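You operate a simulated robot arm through the tools that you are given. There is no shell and no other tool.

You run a simulated robot arm. Do the job below in one go: nothing can be reset, and whatever is moved stays where it is left.

Task
Snap the black cover on the housing in the tester, then test it.
Fine: it must show GOOD; draw the tester slide back after the test.

It is judged by the outcome, as a careful person would: the job done as asked, and still so three seconds after it is handed in. It fails if anything else is knocked over, pushed out of place, dropped, spilled or broken. A push-on lid holds only when it is set on centred and level and pressed home; a screw cap is set on level and turned clockwise until tight.

Robot
A 7-joint arm with a two-finger parallel gripper, fixed in place. Base frame: the origin is on the floor under the middle of its stand, x ahead of it, y to its left, z up; the work surface is at about z = 0.9. Units: m, degrees, N and s.
It reaches about 1.479 m from its shoulder. Its first joint turns from -166.0 to 166.0 degrees. Payload 4.4 kg.
Tool frame: the origin (TCP) lies between the finger pads and is the grasp point; the fingertips stand 0.023 m ahead of it; z points along the fingers, y is the line along which they close. The gripper opens to 0.094 m. The fingers are 0.038 m wide and 0.01 m thick; the gripper's body (0.054 by 0.096 m) begins 0.039 m behind the TCP.
Orientation is that of the tool frame in the base frame, as [roll, pitch, yaw] about the fixed x, y, z axes, in that order (R = Rz(yaw) Ry(pitch) Rx(roll)). With the fingers straight down and closing along the base's y, the tool's x points along the base's -x, its y along +y and its z along -z.

Tools
- The arm moves only by the tool send_rows. Its arguments are lists of equal length, an entry for each row: "delta_pos": the shift along the base's x, y, z in units of 250 mm (1.0 is 250 mm), a list of three; "rotation": the turn, a rotation vector about the base's x, y, z in units of 180 degrees (1.0 is 180 degrees), a list of three; "gripper": the closure in counts, from 0 (fully open) to 255 (shut). In form: {"delta_pos": [[dx, dy, dz], ...], "rotation": [[ax, ay, az], ...], "gripper": [gripper, ...]}. A call has 1 to 20 rows; each row is the pose to reach, as a shift and turn from the pose commanded when the call began. A call with a number of a shift or a turn outside -1 to 1 is refused whole. Each row takes 0.2 s and may step no farther than 0.05 m and 8.6 degrees from the row before; otherwise, or with a gripper value out of range, the whole call is refused. A pose out of reach is approached as far as the arm can. The call stops where the force on the tool passes 90 N (or 10 N more than at its start, if that is more) or the arm is blocked; 0.2 s more then pass. The fingers move at their own pace (about 0.072 m/s each) and stop on an object; they squeeze with about 21 N. The grip force told is the motor's: it shows also when the fingers shut on nothing. Time passes only in rows, and 0.2 s behind the last, so rows that repeat a pose let the fingers close. The reply holds the time, the measured pose of the TCP, the force on the tool along the base axes, the opening and the grip force, in the units named above and with some noise, with the torque about the TCP (base axes, N m) and any sound that the robot's microphone picked up.
- Cameras (640 x 400 px; columns grow to the right, rows downward): "scene" is fixed at [0.2201, 0.5137, 1.502]; the picture's right is [-0.12, -0.99, 0.00], its down [-0.54, 0.07, -0.84] and it looks along [0.83, -0.10, -0.54] (base axes); focal length 291 px, centre (320, 200). "wrist" rides on the gripper at [0.086, 0.016, -0.075] in the tool frame; the picture's right is [-0.18, 0.98, 0.00], its down [-0.58, -0.11, -0.81] and it looks along [-0.79, -0.15, 0.59] (tool axes); focal length 243 px, centre (320, 200). There is no depth. A picture from a camera that has moved, and an enlarged one, comes with that camera's place and axes in the base frame and with its lens. The place of the scene camera against the robot may be out by one fixed shift of up to 0.025 m in any direction.
- get_image(camera): a new picture of that camera. The clock stands still meanwhile.
- zoom(camera, box): a new picture of the part [left, top, right, bottom] of that camera's present view, enlarged. The clock stands still meanwhile.
- close_job(): hands the job in; it is judged then, once.

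Places have to be worked out from the pictures, the camera data and where the tool is seen. Open the gripper and draw the arm clear of the work before you hand the job in, unless the task says otherwise.

The tools are called after ">>>" by a JSON object that holds its "api" and its "payload". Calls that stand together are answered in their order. send_rows: Moves the arm, as the interface text tells. Its arguments: {"type":"object","properties":{"delta_pos":{"type":"array","items":{"type":"array","items":{"type":"number"}}},"rotation":{"type":"array","items":{"type":"array","items":{"type":"number"}}},"gripper":{"type":"array","items":{"type":"number"}}},"required":["delta_pos","rotation","gripper"]} The other tools are called the same way: get_image (camera) takes a picture; zoom (camera, box) takes an enlarged picture of a part of a camera's view; close_job () hands the job in.

At the start:

```text
t: 0.0
tcp_pos: [0.5921, 0.2954, 1.3356]
tool_rot: [-180.0, 0.1, -180.0]
force: [0.3, 0.0, -1.1]
ft_torque: [0.0, -0.02, 0.0]
opening: 0.0939
gripper_force: 0.2
```

scene: 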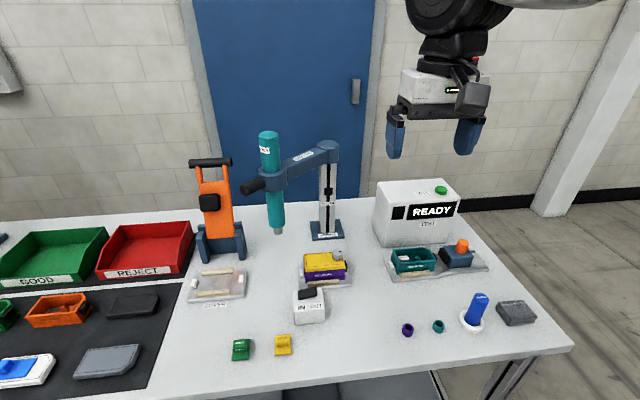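
wrist: 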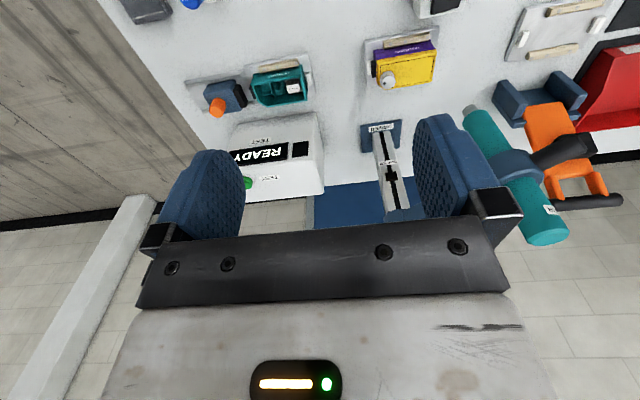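

I'll look closely at the scene first, before any motion.

>>> {"api": "zoom", "payload": {"camera": "scene", "box": [360, 160, 520, 300]}}

>>> {"api": "zoom", "payload": {"camera": "scene", "box": [0, 220, 200, 400]}}

>>> {"api": "zoom", "payload": {"camera": "scene", "box": [200, 230, 380, 370]}}

>>> {"api": "zoom", "payload": {"camera": "scene", "box": [380, 260, 560, 380]}}

>>> {"api": "zoom", "payload": {"camera": "wrist", "box": [170, 30, 350, 200]}}

```text
2.86 times, centred on (440, 230) of scene
camera zoom: at [0.2201, 0.5137, 1.502], right [-0.12, -0.99, 0.0], down [-0.54, 0.07, -0.84], along [0.83, -0.1, -0.54], focal length 831 px, centre (-23, 114)
```

zoom: 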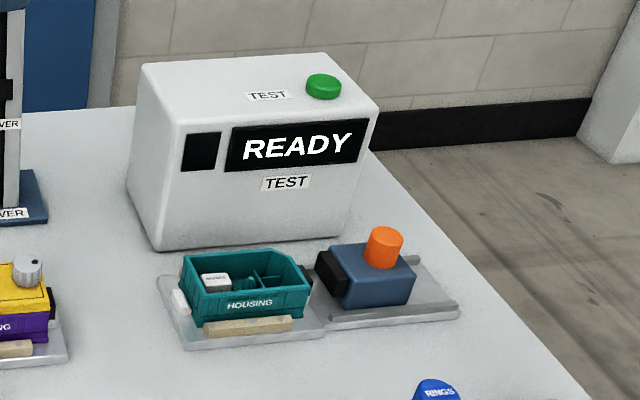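

```text
2.22 times, centred on (100, 310) of scene
camera zoom: at [0.2201, 0.5137, 1.502], right [-0.12, -0.99, 0.0], down [-0.54, 0.07, -0.84], along [0.83, -0.1, -0.54], focal length 646 px, centre (809, -44)
```

zoom: 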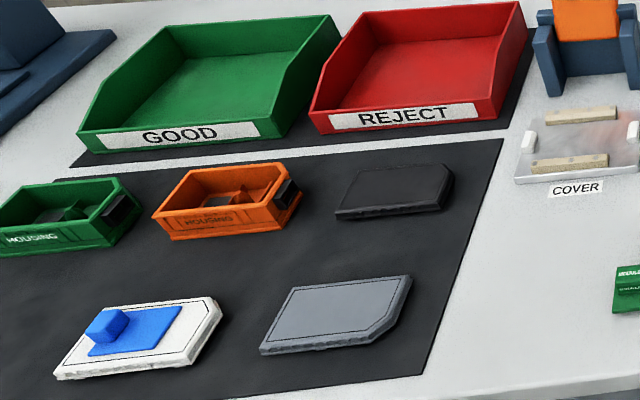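

```text
2.86 times, centred on (290, 300) of scene
camera zoom: at [0.2201, 0.5137, 1.502], right [-0.12, -0.99, 0.0], down [-0.54, 0.07, -0.84], along [0.83, -0.1, -0.54], focal length 831 px, centre (406, -86)
```

zoom: 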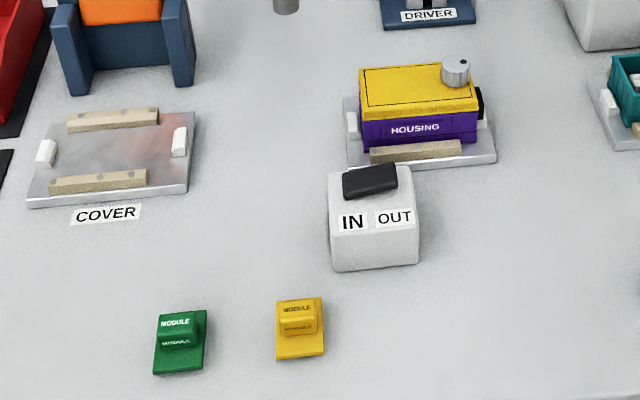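

```text
3.33 times, centred on (470, 320) of scene
camera zoom: at [0.2201, 0.5137, 1.502], right [-0.12, -0.99, 0.0], down [-0.54, 0.07, -0.84], along [0.83, -0.1, -0.54], focal length 969 px, centre (-180, -200)
```

zoom: 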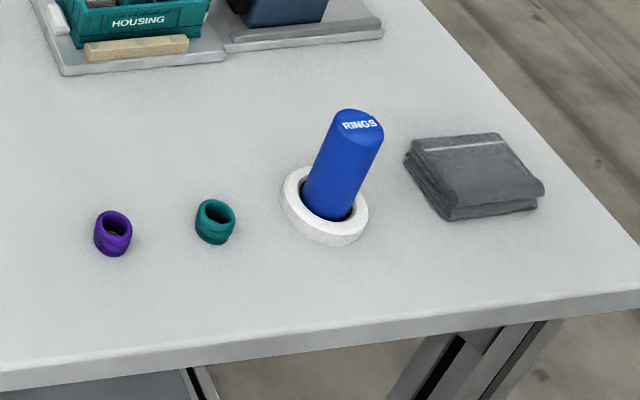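

```text
2.35 times, centred on (260, 115) of wrist
camera zoom: at [0.5063, 0.3119, 1.4098], right [0.18, 0.98, 0.0], down [0.58, -0.11, 0.81], along [0.79, -0.15, -0.59], focal length 571 px, centre (461, 400)
```

zoom: 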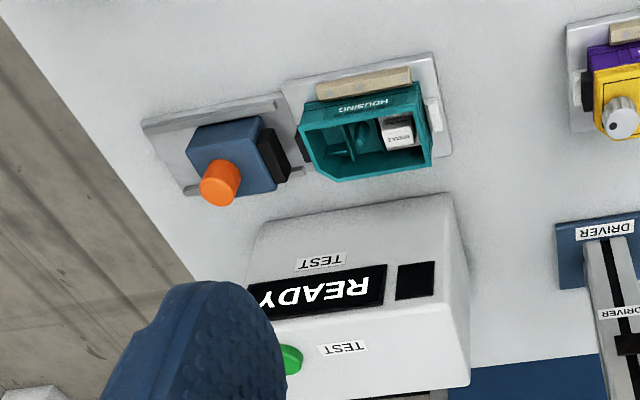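

The teal housing sits in the tester fixture at about (0.75, 0.185) with the slide on its −y side. The black cover lies on the mat near (0.72, 0.91). I'll move the arm toward the mat, staying at low x and high z, to look at the covers with the wrist camera.

>>> {"api": "send_rows", "payload": {"delta_pos": [[0, 0.16, -0.05], [0, 0.32, -0.1], [0, 0.48, -0.15], [0, 0.64, -0.2], [0, 0.8, -0.25]], "rotation": [[0, 0, 0], [0, 0, 0], [0, 0, 0], [0, 0, 0], [0, 0, 0]], "gripper": [0, 0, 0, 0, 0]}}

```text
t: 1.2
tcp_pos: [0.5945, 0.4984, 1.2727]
tool_rot: [180.0, 0.0, -180.0]
force: [0.1, 0.0, 1.1]
ft_torque: [-0.02, -0.01, -0.01]
opening: 0.0941
gripper_force: 0.1
```

The motion was clean, with TCP at (0.594, 0.498, 1.273). I'll continue toward the mat.

>>> {"api": "send_rows", "payload": {"delta_pos": [[0, 0.16, -0.05], [0, 0.32, -0.1], [0, 0.48, -0.15], [0, 0.64, -0.2], [0, 0.8, -0.25]], "rotation": [[0, 0, 0], [0, 0, 0], [0, 0, 0], [0, 0, 0], [0, 0, 0]], "gripper": [0, 0, 0, 0, 0]}}

>>> {"api": "send_rows", "payload": {"delta_pos": [[0, 0.16, -0.05], [0, 0.32, -0.1], [0, 0.48, -0.15], [0, 0.64, -0.2], [0, 0.8, -0.25]], "rotation": [[0, 0, 0], [0, 0, 0], [0, 0, 0], [0, 0, 0], [0, 0, 0]], "gripper": [0, 0, 0, 0, 0]}}

>>> {"api": "get_image", "payload": {"camera": "wrist"}}

>>> {"api": "get_image", "payload": {"camera": "scene"}}

```text
t: 2.4
tcp_pos: [0.5906, 0.6971, 1.2113]
tool_rot: [179.9, 0.1, -180.0]
force: [-1.1, -0.1, 0.3]
ft_torque: [0.01, -0.01, 0.0]
opening: 0.0942
gripper_force: 0.1
```

```text
t: 3.6
tcp_pos: [0.5934, 0.8965, 1.1487]
tool_rot: [-180.0, -0.1, 180.0]
force: [0.5, -0.3, 0.5]
ft_torque: [0.03, -0.04, -0.01]
opening: 0.0939
gripper_force: 0.1
```

```text
taken
camera wrist: at [0.5063, 0.9106, 1.223], right [0.18, 0.98, 0.0], down [0.58, -0.11, 0.81], along [0.79, -0.15, -0.59], focal length 243 px, centre (320, 200)
```

wrist: 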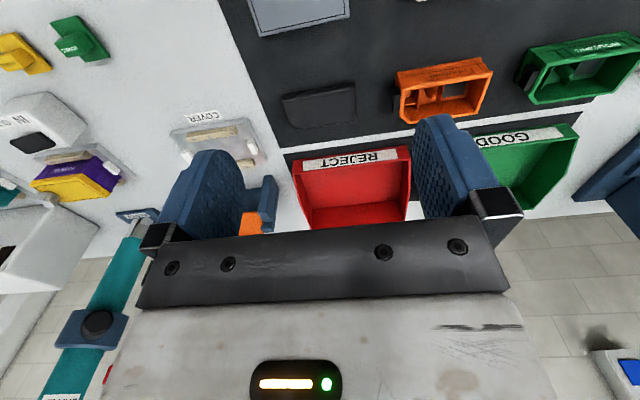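

```text
taken
```

scene: 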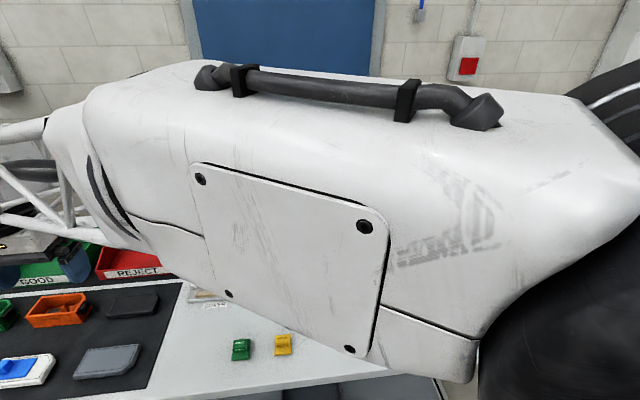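

The black cover appears at about (320, 108) in the wrist view, next to the orange housing and the REJECT bin. I'll zoom in to read its outline and orientation.

>>> {"api": "zoom", "payload": {"camera": "wrist", "box": [260, 60, 380, 140]}}

>>> {"api": "zoom", "payload": {"camera": "wrist", "box": [220, 0, 400, 120]}}

```text
5.00 times, centred on (320, 100) of wrist
camera zoom: at [0.5063, 0.9106, 1.223], right [0.18, 0.98, 0.0], down [0.58, -0.11, 0.81], along [0.79, -0.15, -0.59], focal length 1213 px, centre (320, 700)
```

zoom: 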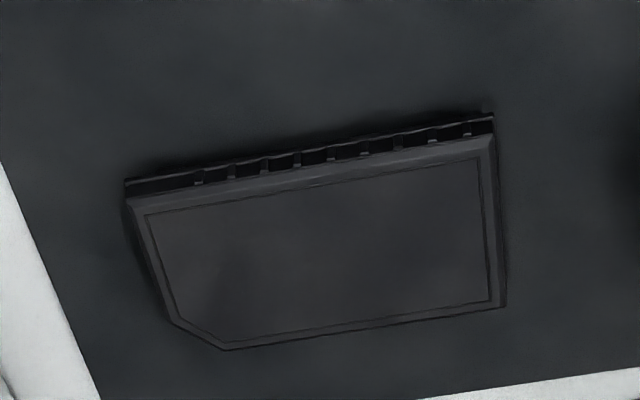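

```text
3.33 times, centred on (310, 60) of wrist
camera zoom: at [0.5063, 0.9106, 1.223], right [0.18, 0.98, 0.0], down [0.58, -0.11, 0.81], along [0.79, -0.15, -0.59], focal length 809 px, centre (353, 667)
```

zoom: 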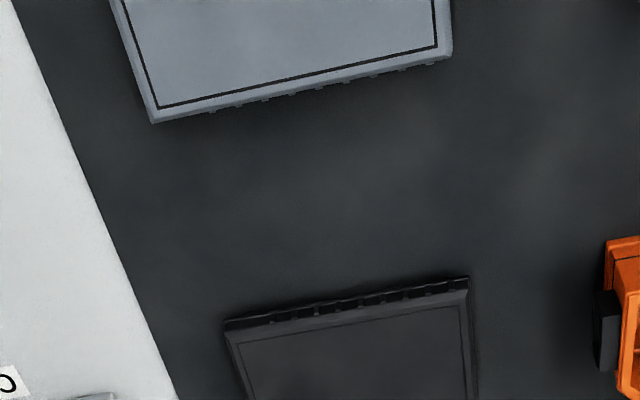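

The cover is face-up and axis-aligned. It spans about x 0.680–0.733 and y 0.826–0.924, with its chamfered corner at +x/−y, the same corner as on the housing. It is only narrow enough to grip across x, so I'll turn the tool −90° about z, which puts the camera on the +y side, and look again.

>>> {"api": "send_rows", "payload": {"delta_pos": [[0.045, 0.02, 0], [0.09, 0.04, 0], [0.136, 0.06, 0], [0.18, 0.08, 0], [0.225, 0.1, 0], [0.27, 0.12, 0], [0.315, 0.14, 0], [0.36, 0.16, 0], [0.4, 0.18, 0], [0.45, 0.2, 0], [0.5, 0.22, 0]], "rotation": [[0, 0, -0.04545], [0, 0, -0.0909], [0, 0, -0.13636], [0, 0, -0.1818], [0, 0, -0.22727], [0, 0, -0.2727], [0, 0, -0.31818], [0, 0, -0.3636], [0, 0, -0.40909], [0, 0, -0.45454], [0, 0, -0.5]], "gripper": [0, 0, 0, 0, 0, 0, 0, 0, 0, 0, 0]}}

>>> {"api": "get_image", "payload": {"camera": "wrist"}}

```text
t: 6.0
tcp_pos: [0.7177, 0.9486, 1.1489]
tool_rot: [-180.0, 0.0, 89.9]
force: [0.0, -0.7, 0.1]
ft_torque: [-0.02, 0.02, 0.02]
opening: 0.0939
gripper_force: 0.0
```

```text
taken
camera wrist: at [0.7337, 1.0363, 1.2231], right [0.98, -0.19, 0.0], down [-0.11, -0.58, 0.81], along [-0.15, -0.79, -0.59], focal length 243 px, centre (320, 200)
```

wrist: 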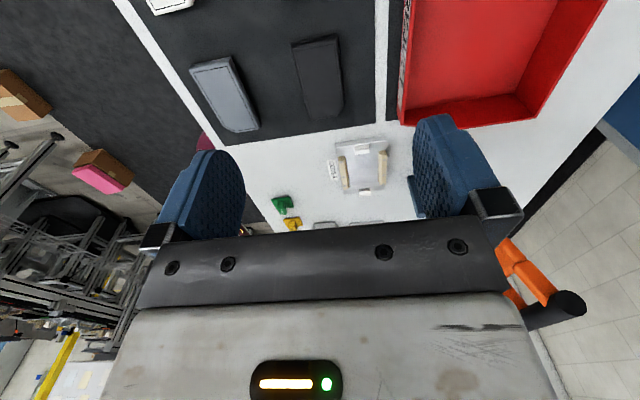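

>>> {"api": "zoom", "payload": {"camera": "wrist", "box": [260, 20, 380, 130]}}

```text
3.64 times, centred on (320, 75) of wrist
camera zoom: at [0.7337, 1.0363, 1.2231], right [0.98, -0.19, 0.0], down [-0.11, -0.58, 0.81], along [-0.15, -0.79, -0.59], focal length 882 px, centre (320, 654)
```

zoom: 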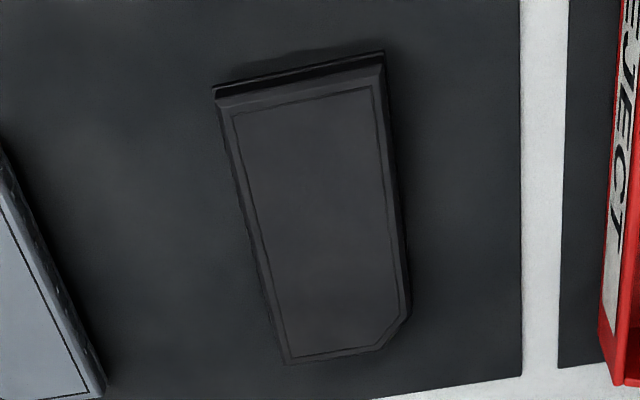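

From two viewpoints the cover centre comes out at about (0.706, 0.873), spanning x 0.680–0.732 and y 0.824–0.922. Before gripping it, I'll go empty to look at the housing from the same relative pose so camera errors cancel. I'll route at low x to stay clear of the driver at about (0.78, 0.55).

>>> {"api": "send_rows", "payload": {"delta_pos": [[-0.115, -0.115, 0.02], [-0.23, -0.23, 0.04], [-0.345, -0.345, 0.06], [-0.46, -0.46, 0.08], [-0.575, -0.575, 0.1], [-0.69, -0.69, 0.12], [-0.8, -0.8, 0.12]], "rotation": [[0, 0, 0], [0, 0, 0], [0, 0, 0], [0, 0, 0], [0, 0, 0], [0, 0, 0], [0, 0, 0]], "gripper": [0, 0, 0, 0, 0, 0, 0]}}

>>> {"api": "send_rows", "payload": {"delta_pos": [[0, -0.165, 0], [0, -0.33, 0], [0, -0.495, 0], [0, -0.66, 0], [0, -0.825, 0], [0, -1.0, 0]], "rotation": [[0, 0, 0], [0, 0, 0], [0, 0, 0], [0, 0, 0], [0, 0, 0], [0, 0, 0]], "gripper": [0, 0, 0, 0, 0, 0]}}

>>> {"api": "send_rows", "payload": {"delta_pos": [[0.1, -0.12, 0], [0.21, -0.24, 0], [0.32, -0.36, 0], [0.43, -0.48, 0], [0.54, -0.6, 0], [0.65, -0.72, 0], [0.76, -0.84, 0], [0.85, -0.93, 0], [0.94, -0.966, 0]], "rotation": [[0, 0, 0], [0, 0, 0], [0, 0, 0], [0, 0, 0], [0, 0, 0], [0, 0, 0], [0, 0, 0], [0, 0, 0], [0, 0, 0]], "gripper": [0, 0, 0, 0, 0, 0, 0, 0, 0]}}

>>> {"api": "get_image", "payload": {"camera": "wrist"}}

>>> {"api": "get_image", "payload": {"camera": "scene"}}

```text
t: 7.6
tcp_pos: [0.517, 0.7509, 1.1744]
tool_rot: [-179.8, 0.1, 90.0]
force: [-0.3, 0.3, -0.9]
ft_torque: [0.0, 0.01, 0.0]
opening: 0.0942
gripper_force: 0.1
```

```text
t: 9.0
tcp_pos: [0.5143, 0.5025, 1.1737]
tool_rot: [180.0, -0.1, 90.0]
force: [-1.0, -0.4, -0.4]
ft_torque: [0.01, 0.0, -0.02]
opening: 0.094
gripper_force: 0.1
```

```text
t: 11.0
tcp_pos: [0.7528, 0.2602, 1.1775]
tool_rot: [180.0, 0.0, 90.0]
force: [0.0, -0.3, 0.0]
ft_torque: [0.01, -0.01, 0.0]
opening: 0.094
gripper_force: 0.1
```

```text
taken
camera wrist: at [0.7684, 0.345, 1.2528], right [0.98, -0.18, 0.0], down [-0.11, -0.58, 0.81], along [-0.15, -0.79, -0.59], focal length 243 px, centre (320, 200)
```

wrist: 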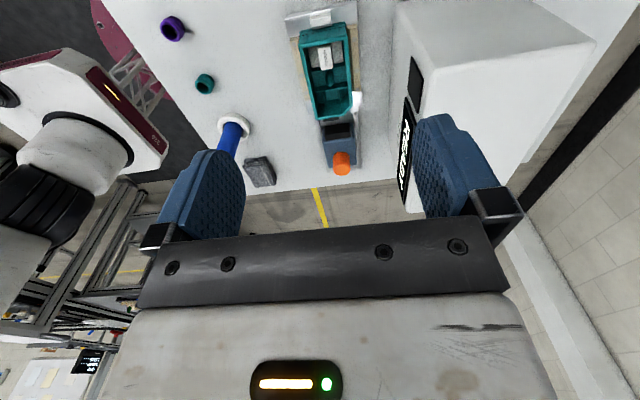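

```text
taken
```

scene: 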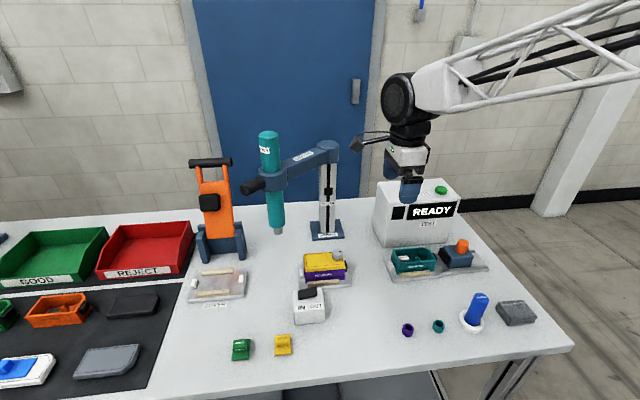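

The housing and slide are well in view, so I'll zoom in to measure them and check the contents.

>>> {"api": "zoom", "payload": {"camera": "wrist", "box": [260, 0, 400, 110]}}

>>> {"api": "zoom", "payload": {"camera": "wrist", "box": [280, 80, 400, 190]}}

```text
3.64 times, centred on (330, 55) of wrist
camera zoom: at [0.7684, 0.345, 1.2528], right [0.98, -0.18, 0.0], down [-0.11, -0.58, 0.81], along [-0.15, -0.79, -0.59], focal length 882 px, centre (284, 727)
```

zoom: 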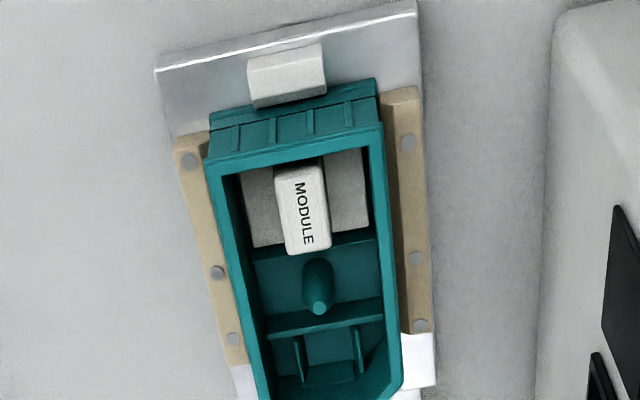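

```text
3.64 times, centred on (340, 135) of wrist
camera zoom: at [0.7684, 0.345, 1.2528], right [0.98, -0.18, 0.0], down [-0.11, -0.58, 0.81], along [-0.15, -0.79, -0.59], focal length 882 px, centre (247, 436)
```

zoom: 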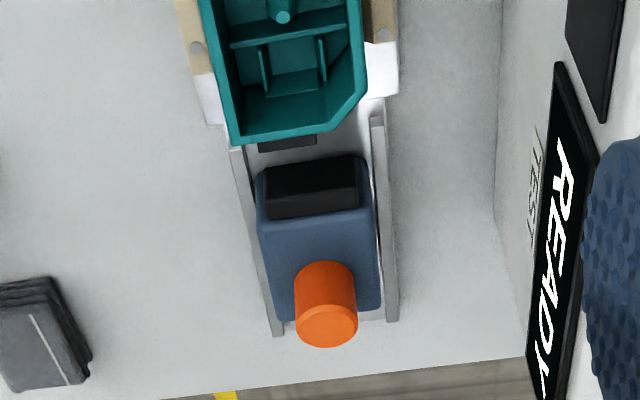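

The housing rim spans roughly x 0.722–0.778 and y 0.131–0.232, with its chamfer at the +x/−y corner. I need its height more precisely, so I'll drop the camera straight down by a known amount and look again.

>>> {"api": "send_rows", "payload": {"delta_pos": [[0, 0.03, -0.12], [0, 0.06, -0.24], [0, 0.09, -0.36], [0, 0.12, -0.48]], "rotation": [[0, 0, 0], [0, 0, 0], [0, 0, 0], [0, 0, 0]], "gripper": [0, 0, 0, 0]}}

>>> {"api": "zoom", "payload": {"camera": "wrist", "box": [260, 100, 410, 220]}}

>>> {"api": "get_image", "payload": {"camera": "wrist"}}

```text
t: 12.0
tcp_pos: [0.7532, 0.2899, 1.0566]
tool_rot: [179.9, -0.1, 90.0]
force: [-0.3, -0.3, 0.6]
ft_torque: [-0.02, 0.03, -0.04]
opening: 0.0938
gripper_force: 0.1
```

```text
3.33 times, centred on (335, 160) of wrist
camera zoom: at [0.7699, 0.375, 1.1318], right [0.98, -0.18, 0.0], down [-0.11, -0.58, 0.81], along [-0.15, -0.79, -0.59], focal length 809 px, centre (270, 333)
```

zoom: 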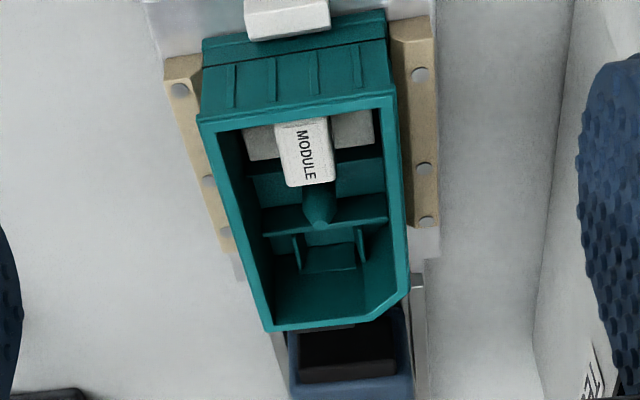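

```text
taken
camera wrist: at [0.7699, 0.375, 1.1318], right [0.98, -0.18, 0.0], down [-0.11, -0.58, 0.81], along [-0.15, -0.79, -0.59], focal length 243 px, centre (320, 200)
```

wrist: 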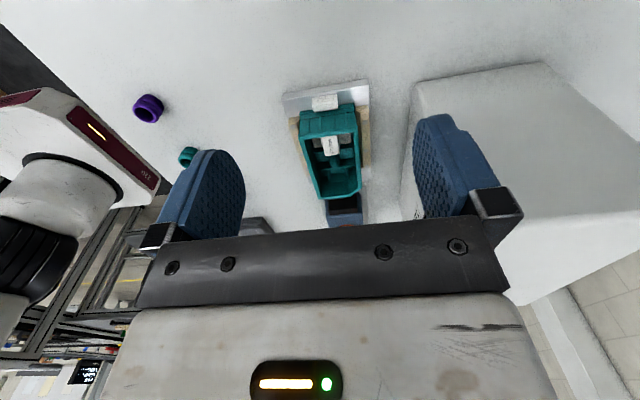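

Triangulating the two heights gives a rim height of about 0.952, a rim of about 0.055 × 0.100, and a housing centre near (0.749, 0.184). I'll go back to the cover by the same route and take a low view of it for a matched measurement.

>>> {"api": "send_rows", "payload": {"delta_pos": [[-0.12, 0.03, 0.12], [-0.24, 0.06, 0.24], [-0.36, 0.15, 0.36], [-0.48, 0.27, 0.45], [-0.6, 0.39, 0.48], [-0.72, 0.51, 0.48], [-0.84, 0.63, 0.48], [-0.94, 0.75, 0.48], [-0.94, 0.9, 0.48]], "rotation": [[0, 0, 0], [0, 0, 0], [0, 0, 0], [0, 0, 0], [0, 0, 0], [0, 0, 0], [0, 0, 0], [0, 0, 0], [0, 0, 0]], "gripper": [0, 0, 0, 0, 0, 0, 0, 0, 0]}}

>>> {"api": "send_rows", "payload": {"delta_pos": [[0, 0.165, 0], [0, 0.33, 0], [0, 0.495, 0], [0, 0.66, 0], [0, 0.825, 0], [0, 1.0, 0]], "rotation": [[0, 0, 0], [0, 0, 0], [0, 0, 0], [0, 0, 0], [0, 0, 0], [0, 0, 0]], "gripper": [0, 0, 0, 0, 0, 0]}}

>>> {"api": "send_rows", "payload": {"delta_pos": [[0.096, 0.107, -0.0775], [0.192, 0.214, -0.155], [0.288, 0.321, -0.2325], [0.384, 0.428, -0.31], [0.48, 0.535, -0.3875], [0.576, 0.642, -0.465], [0.672, 0.749, -0.5425], [0.768, 0.856, -0.62]], "rotation": [[0, 0, 0], [0, 0, 0], [0, 0, 0], [0, 0, 0], [0, 0, 0], [0, 0, 0], [0, 0, 0], [0, 0, 0]], "gripper": [0, 0, 0, 0, 0, 0, 0, 0]}}

>>> {"api": "get_image", "payload": {"camera": "wrist"}}

>>> {"api": "zoom", "payload": {"camera": "wrist", "box": [250, 100, 400, 220]}}

```text
t: 14.0
tcp_pos: [0.518, 0.5126, 1.1798]
tool_rot: [179.9, -0.2, 90.0]
force: [-0.2, 0.4, -0.7]
ft_torque: [0.0, 0.0, -0.05]
opening: 0.0938
gripper_force: 0.1
```

```text
t: 15.4
tcp_pos: [0.5176, 0.7662, 1.1789]
tool_rot: [-180.0, -0.2, 90.0]
force: [-0.2, -0.7, 1.1]
ft_torque: [0.02, -0.03, 0.01]
opening: 0.0939
gripper_force: 0.1
```

```text
t: 17.2
tcp_pos: [0.7088, 0.979, 1.0246]
tool_rot: [179.9, 0.0, 90.1]
force: [0.4, 1.1, 1.6]
ft_torque: [0.02, -0.02, -0.01]
opening: 0.0943
gripper_force: 0.1
```

```text
taken
camera wrist: at [0.725, 1.066, 1.0988], right [0.98, -0.18, 0.0], down [-0.11, -0.58, 0.81], along [-0.15, -0.79, -0.59], focal length 243 px, centre (320, 200)
```

wrist: 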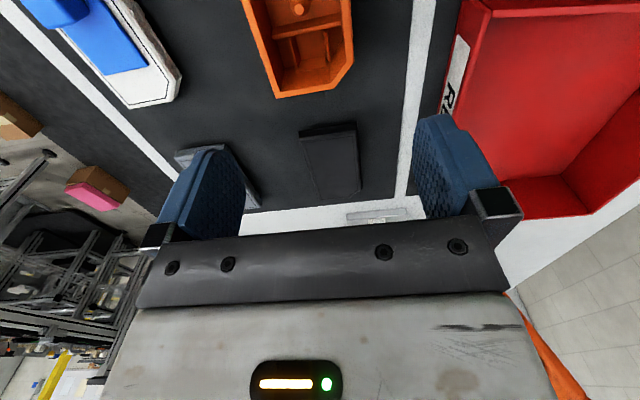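

```text
3.33 times, centred on (325, 160) of wrist
camera zoom: at [0.725, 1.066, 1.0988], right [0.98, -0.18, 0.0], down [-0.11, -0.58, 0.81], along [-0.15, -0.79, -0.59], focal length 809 px, centre (303, 333)
```

zoom: 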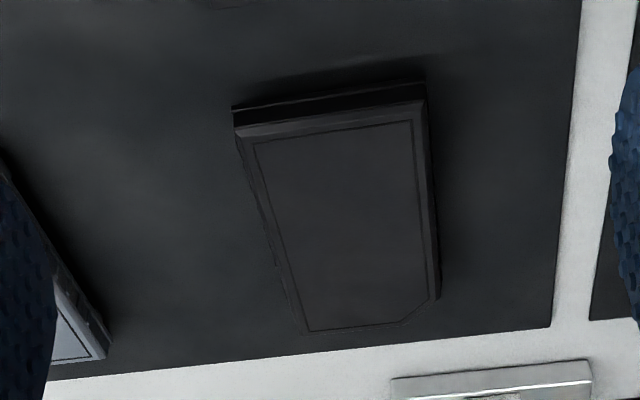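

Triangulation puts the cover's top edge at z ≈ 0.92, spanning y 0.8255–0.9245, with its centre near (0.706, 0.875). I'll move over it at a safe height and check that the fingers straddle it.

>>> {"api": "send_rows", "payload": {"delta_pos": [[-0.004, -0.14, -0.04], [-0.008, -0.28, -0.08], [-0.012, -0.412, -0.132]], "rotation": [[0, 0, 0], [0, 0, 0], [0, 0, 0]], "gripper": [0, 0, 0]}}

>>> {"api": "get_image", "payload": {"camera": "wrist"}}

>>> {"api": "get_image", "payload": {"camera": "scene"}}

```text
t: 18.0
tcp_pos: [0.7046, 0.8755, 0.9895]
tool_rot: [-180.0, 0.0, 89.9]
force: [0.0, -0.7, -0.7]
ft_torque: [0.01, 0.0, -0.02]
opening: 0.0941
gripper_force: 0.1
```

```text
taken
camera wrist: at [0.7214, 0.9613, 1.0636], right [0.98, -0.18, 0.0], down [-0.11, -0.58, 0.81], along [-0.15, -0.79, -0.59], focal length 243 px, centre (320, 200)
```

wrist: 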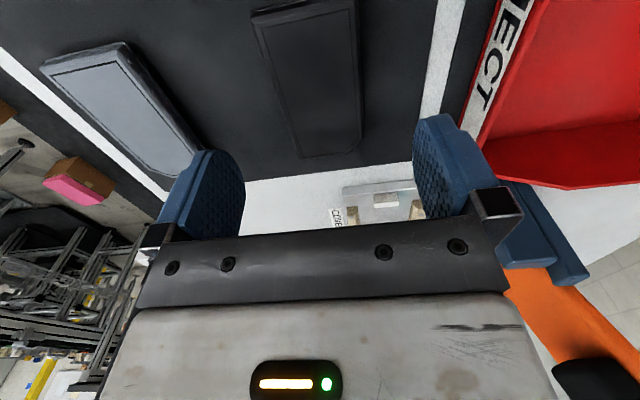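

```text
taken
```

scene: 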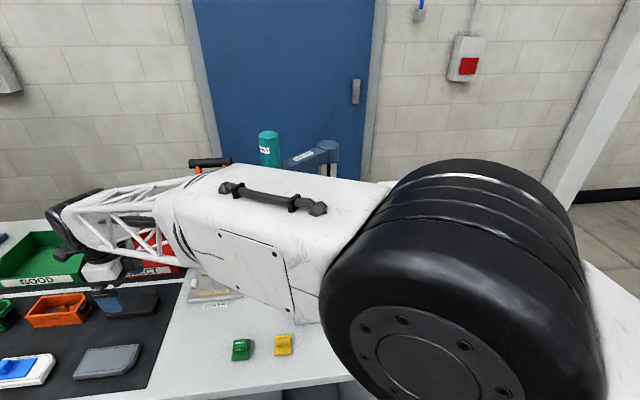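

The fingers straddle the cover. I'll zoom in to refine the cover's position along y before descending.

>>> {"api": "zoom", "payload": {"camera": "wrist", "box": [230, 0, 390, 100]}}

>>> {"api": "zoom", "payload": {"camera": "wrist", "box": [230, 80, 390, 180]}}

```text
4.00 times, centred on (310, 50) of wrist
camera zoom: at [0.7214, 0.9613, 1.0636], right [0.98, -0.18, 0.0], down [-0.11, -0.58, 0.81], along [-0.15, -0.79, -0.59], focal length 970 px, centre (360, 800)
```

zoom: 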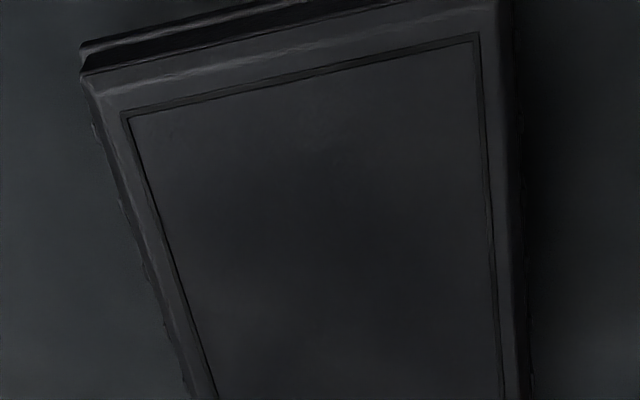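

```text
4.00 times, centred on (310, 130) of wrist
camera zoom: at [0.7214, 0.9613, 1.0636], right [0.98, -0.18, 0.0], down [-0.11, -0.58, 0.81], along [-0.15, -0.79, -0.59], focal length 970 px, centre (360, 480)
```

zoom: 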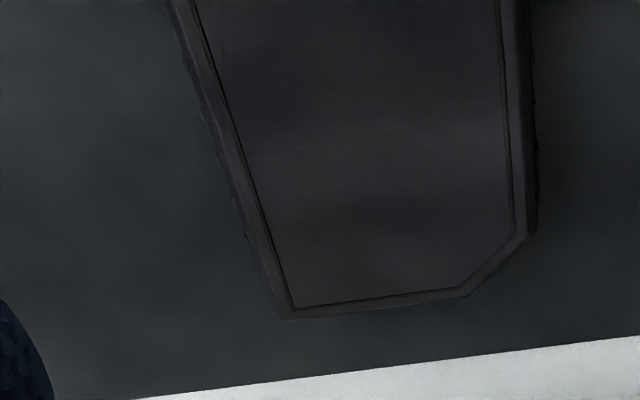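

The groove corners give a cover centre of about (0.706, 0.874), directly under the TCP. I'll descend until the fingertips are just above the mat, staying open.

>>> {"api": "send_rows", "payload": {"delta_pos": [[0, 0, -0.08], [0, 0, -0.16], [0, 0, -0.2], [0, 0, -0.236]], "rotation": [[0, 0, 0], [0, 0, 0], [0, 0, 0], [0, 0, 0]], "gripper": [0, 0, 0, 0]}}

>>> {"api": "get_image", "payload": {"camera": "wrist"}}

>>> {"api": "zoom", "payload": {"camera": "scene", "box": [40, 230, 200, 340]}}

```text
t: 19.0
tcp_pos: [0.7058, 0.8753, 0.9302]
tool_rot: [180.0, 0.0, 89.9]
force: [0.2, -0.3, 0.9]
ft_torque: [-0.01, 0.01, -0.03]
opening: 0.0939
gripper_force: 0.1
```

```text
taken
camera wrist: at [0.7228, 0.9605, 1.005], right [0.98, -0.18, 0.0], down [-0.11, -0.58, 0.81], along [-0.15, -0.79, -0.59], focal length 243 px, centre (320, 200)
```

wrist: 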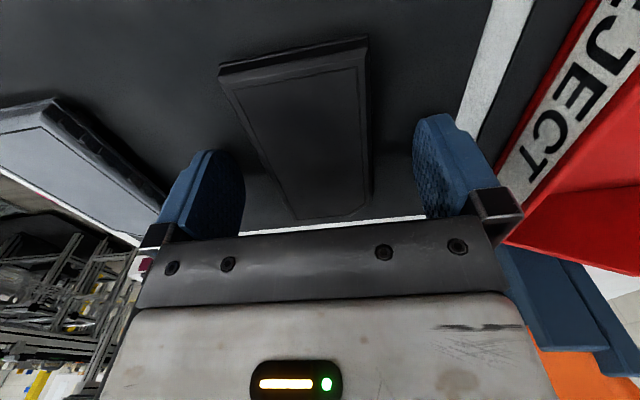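

```text
3.64 times, centred on (120, 285) of scene
camera zoom: at [0.2201, 0.5137, 1.502], right [-0.12, -0.99, 0.0], down [-0.54, 0.07, -0.84], along [0.83, -0.1, -0.54], focal length 1058 px, centre (1047, -109)
```

zoom: 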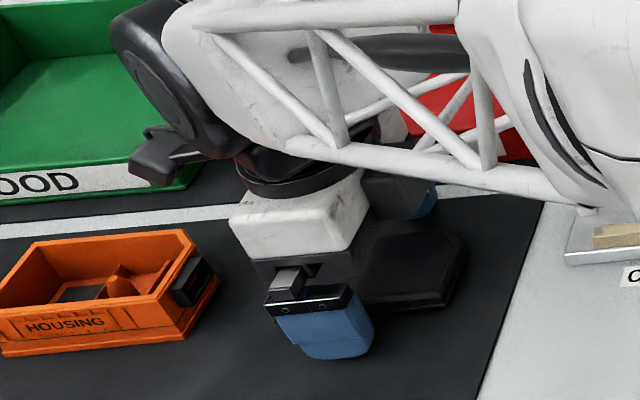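

There's no contact and the fingers bracket the cover just above the mat. Closing the gripper on it now.

>>> {"api": "send_rows", "payload": {"delta_pos": [[0, 0, 0], [0, 0, 0], [0, 0, 0], [0, 0, 0], [0, 0, 0], [0, 0, 0]], "rotation": [[0, 0, 0], [0, 0, 0], [0, 0, 0], [0, 0, 0], [0, 0, 0], [0, 0, 0]], "gripper": [80, 160, 255, 255, 255, 255]}}

>>> {"api": "get_image", "payload": {"camera": "wrist"}}

```text
t: 20.4
tcp_pos: [0.7063, 0.8748, 0.9295]
tool_rot: [179.9, -0.1, 90.0]
force: [-0.7, 0.0, 0.5]
ft_torque: [0.0, 0.03, 0.0]
opening: 0.0528
gripper_force: 20.4
```

```text
taken
camera wrist: at [0.7228, 0.9605, 1.0049], right [0.98, -0.18, 0.0], down [-0.11, -0.58, 0.81], along [-0.15, -0.79, -0.59], focal length 243 px, centre (320, 200)
```

wrist: 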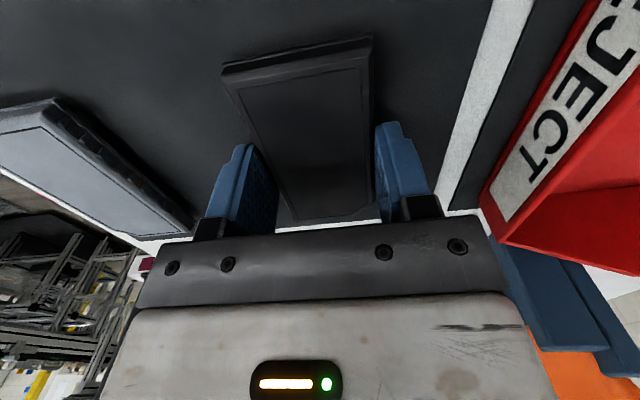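

The fingers are gripping at 0.0528 m with 20 N, which matches the cover width. I'll lift slowly and check that it's held level.

>>> {"api": "send_rows", "payload": {"delta_pos": [[0, 0, 0.04], [0, 0, 0.1], [0, 0, 0.2], [0, 0, 0.3], [0, 0, 0.4]], "rotation": [[0, 0, 0], [0, 0, 0], [0, 0, 0], [0, 0, 0], [0, 0, 0]], "gripper": [255, 255, 255, 255, 255]}}

>>> {"api": "get_image", "payload": {"camera": "wrist"}}

>>> {"api": "zoom", "payload": {"camera": "scene", "box": [40, 200, 200, 340]}}

```text
t: 21.6
tcp_pos: [0.7053, 0.875, 1.0308]
tool_rot: [179.9, 0.0, 90.0]
force: [0.2, 0.3, 0.0]
ft_torque: [-0.02, 0.01, 0.02]
opening: 0.053
gripper_force: 21.4
```

```text
taken
camera wrist: at [0.7215, 0.9619, 1.1045], right [0.98, -0.18, 0.0], down [-0.11, -0.58, 0.81], along [-0.15, -0.79, -0.59], focal length 243 px, centre (320, 200)
```

wrist: 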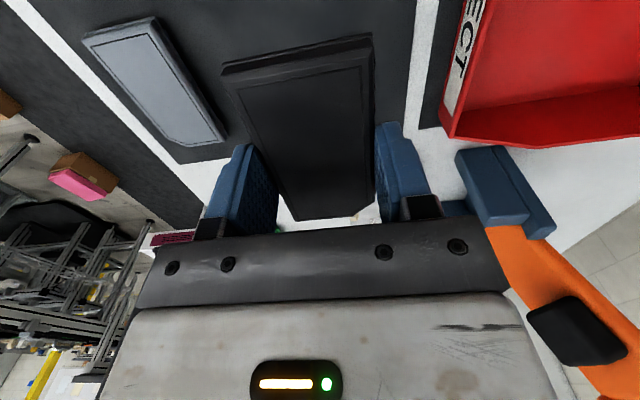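

```text
2.86 times, centred on (120, 270) of scene
camera zoom: at [0.2201, 0.5137, 1.502], right [-0.12, -0.99, 0.0], down [-0.54, 0.07, -0.84], along [0.83, -0.1, -0.54], focal length 831 px, centre (891, 0)
```

zoom: 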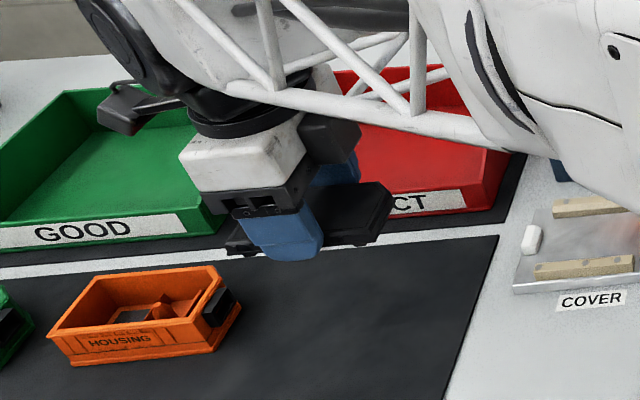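

The cover lifted with the grip steady. I'll zoom in to see its position in the hand and what its underside edge looks like against a lighter background.

>>> {"api": "zoom", "payload": {"camera": "wrist", "box": [200, 20, 400, 130]}}

>>> {"api": "zoom", "payload": {"camera": "wrist", "box": [220, 120, 420, 240]}}

```text
3.20 times, centred on (300, 75) of wrist
camera zoom: at [0.7215, 0.9619, 1.1045], right [0.98, -0.18, 0.0], down [-0.11, -0.58, 0.81], along [-0.15, -0.79, -0.59], focal length 776 px, centre (384, 600)
```

zoom: 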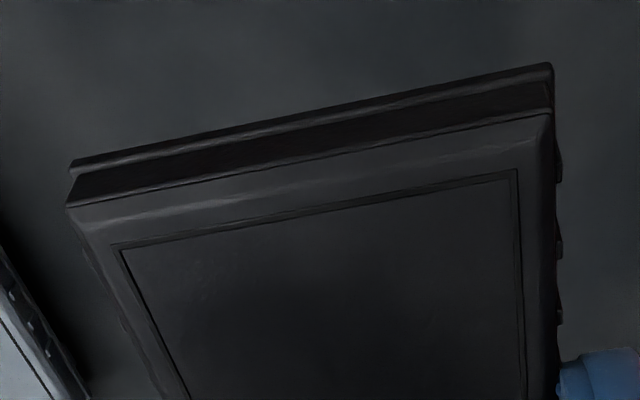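

```text
3.20 times, centred on (320, 180) of wrist
camera zoom: at [0.7215, 0.9619, 1.1045], right [0.98, -0.18, 0.0], down [-0.11, -0.58, 0.81], along [-0.15, -0.79, -0.59], focal length 776 px, centre (320, 264)
```

zoom: 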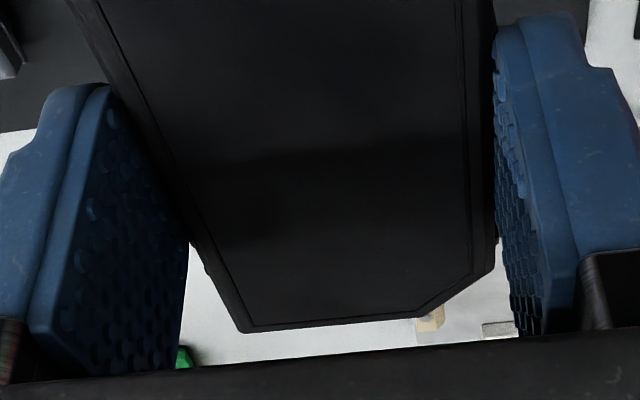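

The cover sits centred in the hand to within about 1 mm and level. I'll carry it to the tester by the same low-x route, keeping the grip closed.

>>> {"api": "send_rows", "payload": {"delta_pos": [[-0.1, -0.06, 0.1], [-0.2, -0.12, 0.2], [-0.3, -0.2, 0.3], [-0.4, -0.28, 0.4], [-0.5, -0.37, 0.48], [-0.6, -0.46, 0.54], [-0.7, -0.54, 0.56], [-0.76, -0.6, 0.56]], "rotation": [[0, 0, 0], [0, 0, 0], [0, 0, 0], [0, 0, 0], [0, 0, 0], [0, 0, 0], [0, 0, 0], [0, 0, 0]], "gripper": [255, 255, 255, 255, 255, 255, 255, 255]}}

>>> {"api": "send_rows", "payload": {"delta_pos": [[0, -0.14, 0], [0, -0.3, 0], [0, -0.46, 0], [0, -0.62, 0], [0, -0.78, 0], [0, -0.94, 0]], "rotation": [[0, 0, 0], [0, 0, 0], [0, 0, 0], [0, 0, 0], [0, 0, 0], [0, 0, 0]], "gripper": [255, 255, 255, 255, 255, 255]}}

>>> {"api": "send_rows", "payload": {"delta_pos": [[0.06, -0.12, 0], [0.14, -0.24, 0], [0.24, -0.36, 0], [0.35, -0.48, 0], [0.46, -0.6, 0], [0.57, -0.72, -0.04], [0.68, -0.84, -0.08], [0.79, -0.92, -0.12], [0.88, -0.98, -0.16], [0.934, -1.0, -0.2]], "rotation": [[0, 0, 0], [0, 0, 0], [0, 0, 0], [0, 0, 0], [0, 0, 0], [0, 0, 0], [0, 0, 0], [0, 0, 0], [0, 0, 0], [0, 0, 0]], "gripper": [255, 255, 255, 255, 255, 255, 255, 255, 255, 255]}}

>>> {"api": "get_image", "payload": {"camera": "wrist"}}

>>> {"api": "get_image", "payload": {"camera": "scene"}}

```text
t: 23.4
tcp_pos: [0.5148, 0.7259, 1.1707]
tool_rot: [180.0, 0.0, 89.9]
force: [-0.5, -0.5, -0.8]
ft_torque: [-0.02, -0.01, -0.01]
opening: 0.0531
gripper_force: 21.1
```

```text
t: 24.8
tcp_pos: [0.516, 0.4921, 1.1704]
tool_rot: [-180.0, 0.0, 89.9]
force: [0.5, -0.1, -0.7]
ft_torque: [-0.01, 0.02, 0.05]
opening: 0.053
gripper_force: 20.7
```

```text
t: 27.0
tcp_pos: [0.7505, 0.2403, 1.122]
tool_rot: [-179.9, 0.0, 89.9]
force: [-0.5, -0.6, -0.7]
ft_torque: [0.01, 0.0, -0.01]
opening: 0.0531
gripper_force: 21.2
```

```text
taken
camera wrist: at [0.7667, 0.3265, 1.197], right [0.98, -0.18, 0.0], down [-0.11, -0.58, 0.81], along [-0.15, -0.79, -0.59], focal length 243 px, centre (320, 200)
```

wrist: 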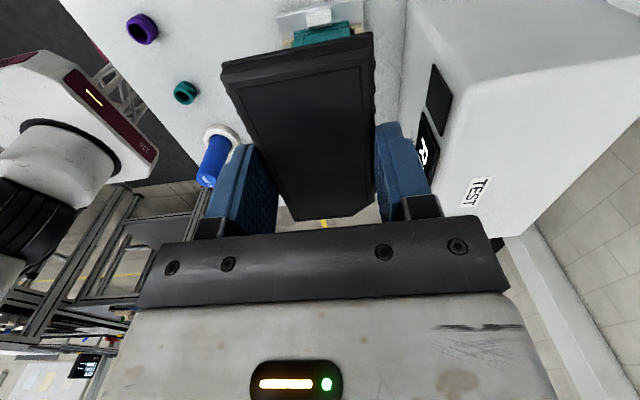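

```text
taken
```

scene: 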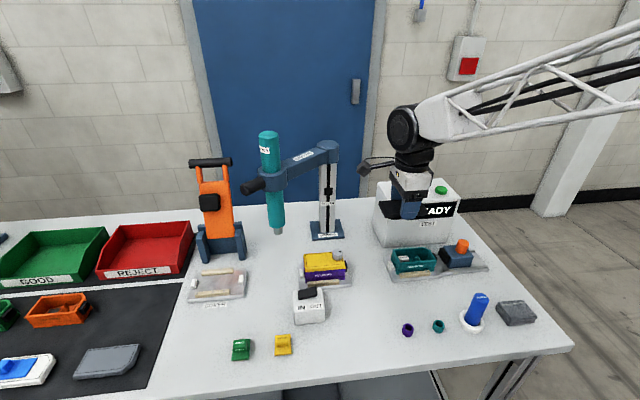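

Everything is steady and the cover is held. I'll move over the housing with the cover bottom about 5 cm above the rim and compare alignment.

>>> {"api": "send_rows", "payload": {"delta_pos": [[0, -0.08, -0.12], [0, -0.16, -0.24], [0, -0.22, -0.364]], "rotation": [[0, 0, 0], [0, 0, 0], [0, 0, 0]], "gripper": [255, 255, 255]}}

>>> {"api": "get_image", "payload": {"camera": "wrist"}}

>>> {"api": "zoom", "payload": {"camera": "wrist", "box": [200, 0, 400, 120]}}

>>> {"api": "zoom", "payload": {"camera": "scene", "box": [360, 180, 500, 290]}}

```text
t: 27.8
tcp_pos: [0.7512, 0.1816, 1.0289]
tool_rot: [-180.0, 0.0, 89.9]
force: [0.7, -0.1, 0.1]
ft_torque: [-0.02, 0.02, 0.0]
opening: 0.0529
gripper_force: 20.9
```

```text
taken
camera wrist: at [0.7673, 0.2687, 1.1048], right [0.98, -0.18, 0.0], down [-0.11, -0.58, 0.81], along [-0.15, -0.79, -0.59], focal length 243 px, centre (320, 200)
```

wrist: 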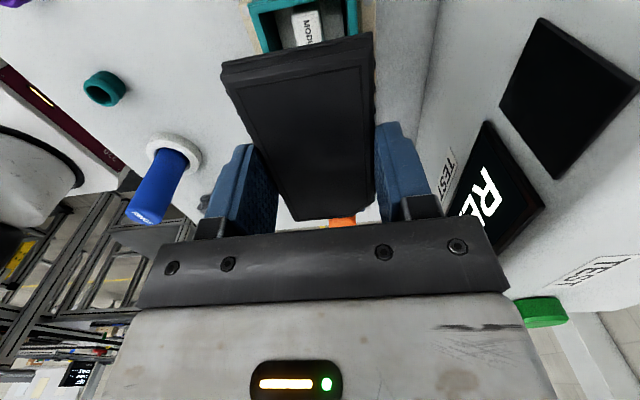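

```text
3.20 times, centred on (300, 60) of wrist
camera zoom: at [0.7673, 0.2687, 1.1048], right [0.98, -0.18, 0.0], down [-0.11, -0.58, 0.81], along [-0.15, -0.79, -0.59], focal length 776 px, centre (384, 648)
```

zoom: 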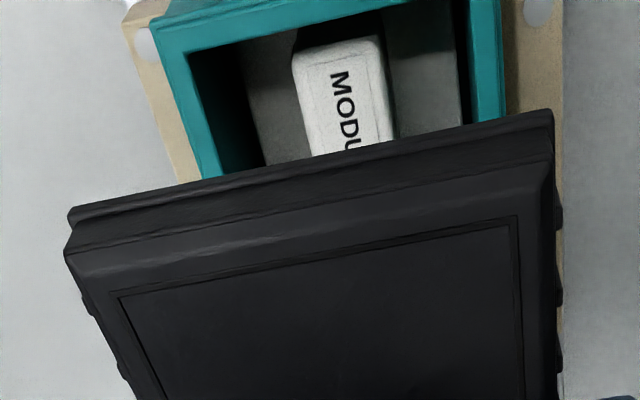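

```text
3.64 times, centred on (430, 235) of scene
camera zoom: at [0.2201, 0.5137, 1.502], right [-0.12, -0.99, 0.0], down [-0.54, 0.07, -0.84], along [0.83, -0.1, -0.54], focal length 1058 px, centre (-80, 73)
```

zoom: 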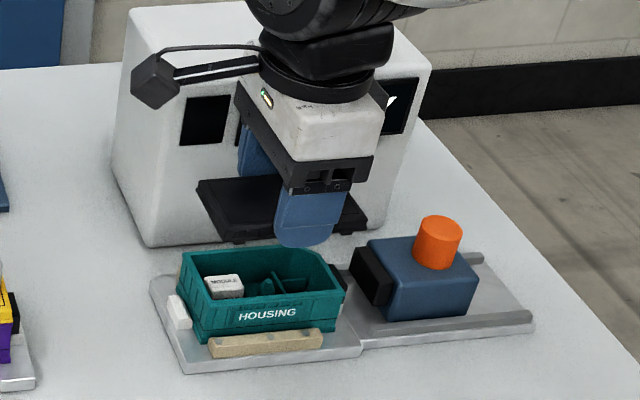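

Cover and housing are closely aligned, with x off by no more than 1.5 mm. I'll lower to just above contact and compare the edges directly where parallax is small.

>>> {"api": "send_rows", "payload": {"delta_pos": [[-0.002, 0, -0.06], [-0.004, 0, -0.1], [-0.004, 0, -0.128]], "rotation": [[0, 0, 0], [0, 0, 0], [0, 0, 0]], "gripper": [255, 255, 255]}}

>>> {"api": "zoom", "payload": {"camera": "wrist", "box": [200, 0, 400, 120]}}

>>> {"api": "zoom", "payload": {"camera": "scene", "box": [370, 210, 470, 290]}}

```text
t: 28.6
tcp_pos: [0.7497, 0.1833, 0.9969]
tool_rot: [179.9, 0.1, 90.0]
force: [-0.4, 0.8, -0.1]
ft_torque: [0.0, -0.01, -0.03]
opening: 0.053
gripper_force: 21.2
```

```text
3.20 times, centred on (300, 60) of wrist
camera zoom: at [0.7651, 0.2699, 1.0714], right [0.98, -0.18, 0.0], down [-0.11, -0.58, 0.81], along [-0.15, -0.79, -0.59], focal length 776 px, centre (384, 648)
```

zoom: 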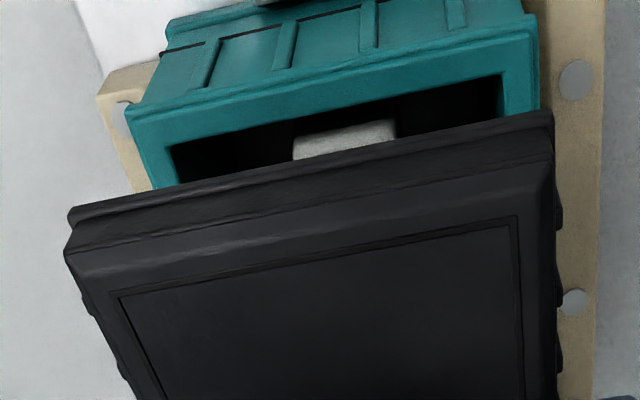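

```text
5.00 times, centred on (420, 250) of scene
camera zoom: at [0.2201, 0.5137, 1.502], right [-0.12, -0.99, 0.0], down [-0.54, 0.07, -0.84], along [0.83, -0.1, -0.54], focal length 1454 px, centre (-180, -50)
```

zoom: 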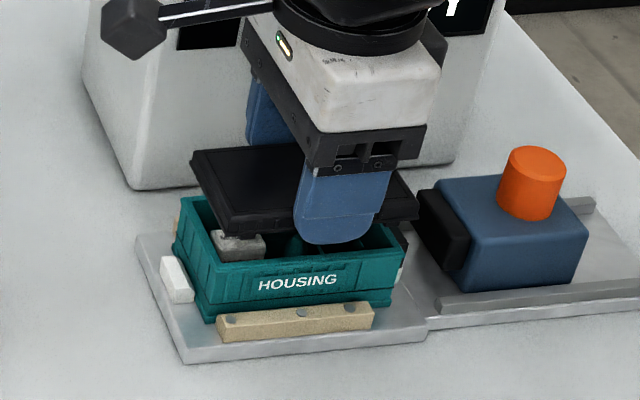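

Triangulating three views gives rim z ≈ 0.9545, size about 0.054 × 0.099 and centre (0.750, 0.1867), which matches the cover size. I'll shift +1.4 mm in x and +2 mm in y, lower to about 5 mm above expected contact, and look again.

>>> {"api": "send_rows", "payload": {"delta_pos": [[0.0056, 0.008, 0], [0.0056, 0.008, -0.02], [0.0056, 0.008, -0.036]], "rotation": [[0, 0, 0], [0, 0, 0], [0, 0, 0]], "gripper": [255, 255, 255]}}

>>> {"api": "zoom", "payload": {"camera": "wrist", "box": [200, 0, 400, 120]}}

>>> {"api": "zoom", "payload": {"camera": "scene", "box": [370, 210, 470, 290]}}

```text
t: 29.4
tcp_pos: [0.7499, 0.1872, 0.9883]
tool_rot: [-180.0, 0.0, 90.0]
force: [0.7, -0.4, 0.1]
ft_torque: [-0.02, 0.02, 0.01]
opening: 0.053
gripper_force: 20.9
```

```text
3.20 times, centred on (300, 60) of wrist
camera zoom: at [0.7661, 0.2731, 1.0634], right [0.98, -0.18, 0.0], down [-0.11, -0.58, 0.81], along [-0.15, -0.79, -0.59], focal length 776 px, centre (384, 648)
```

zoom: 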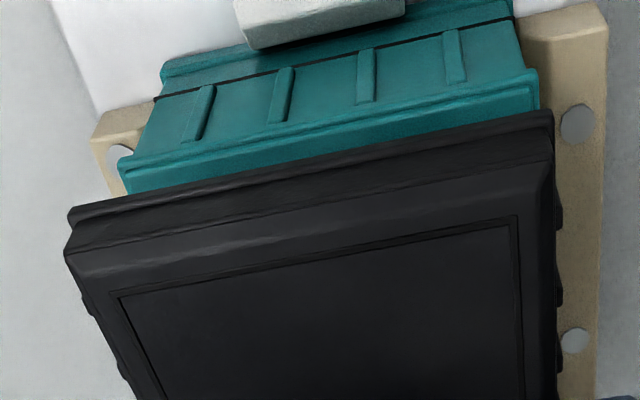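

```text
5.00 times, centred on (420, 250) of scene
camera zoom: at [0.2201, 0.5137, 1.502], right [-0.12, -0.99, 0.0], down [-0.54, 0.07, -0.84], along [0.83, -0.1, -0.54], focal length 1454 px, centre (-180, -50)
```

zoom: 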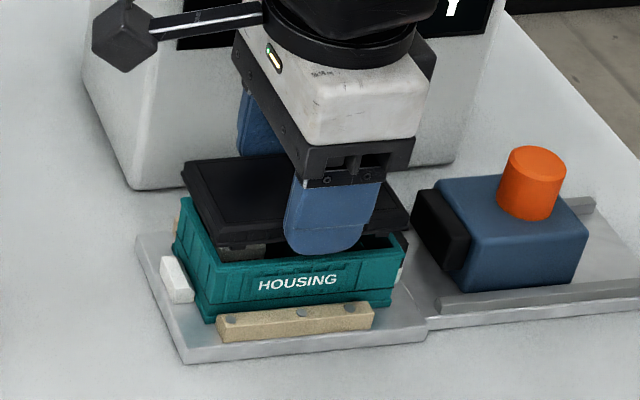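

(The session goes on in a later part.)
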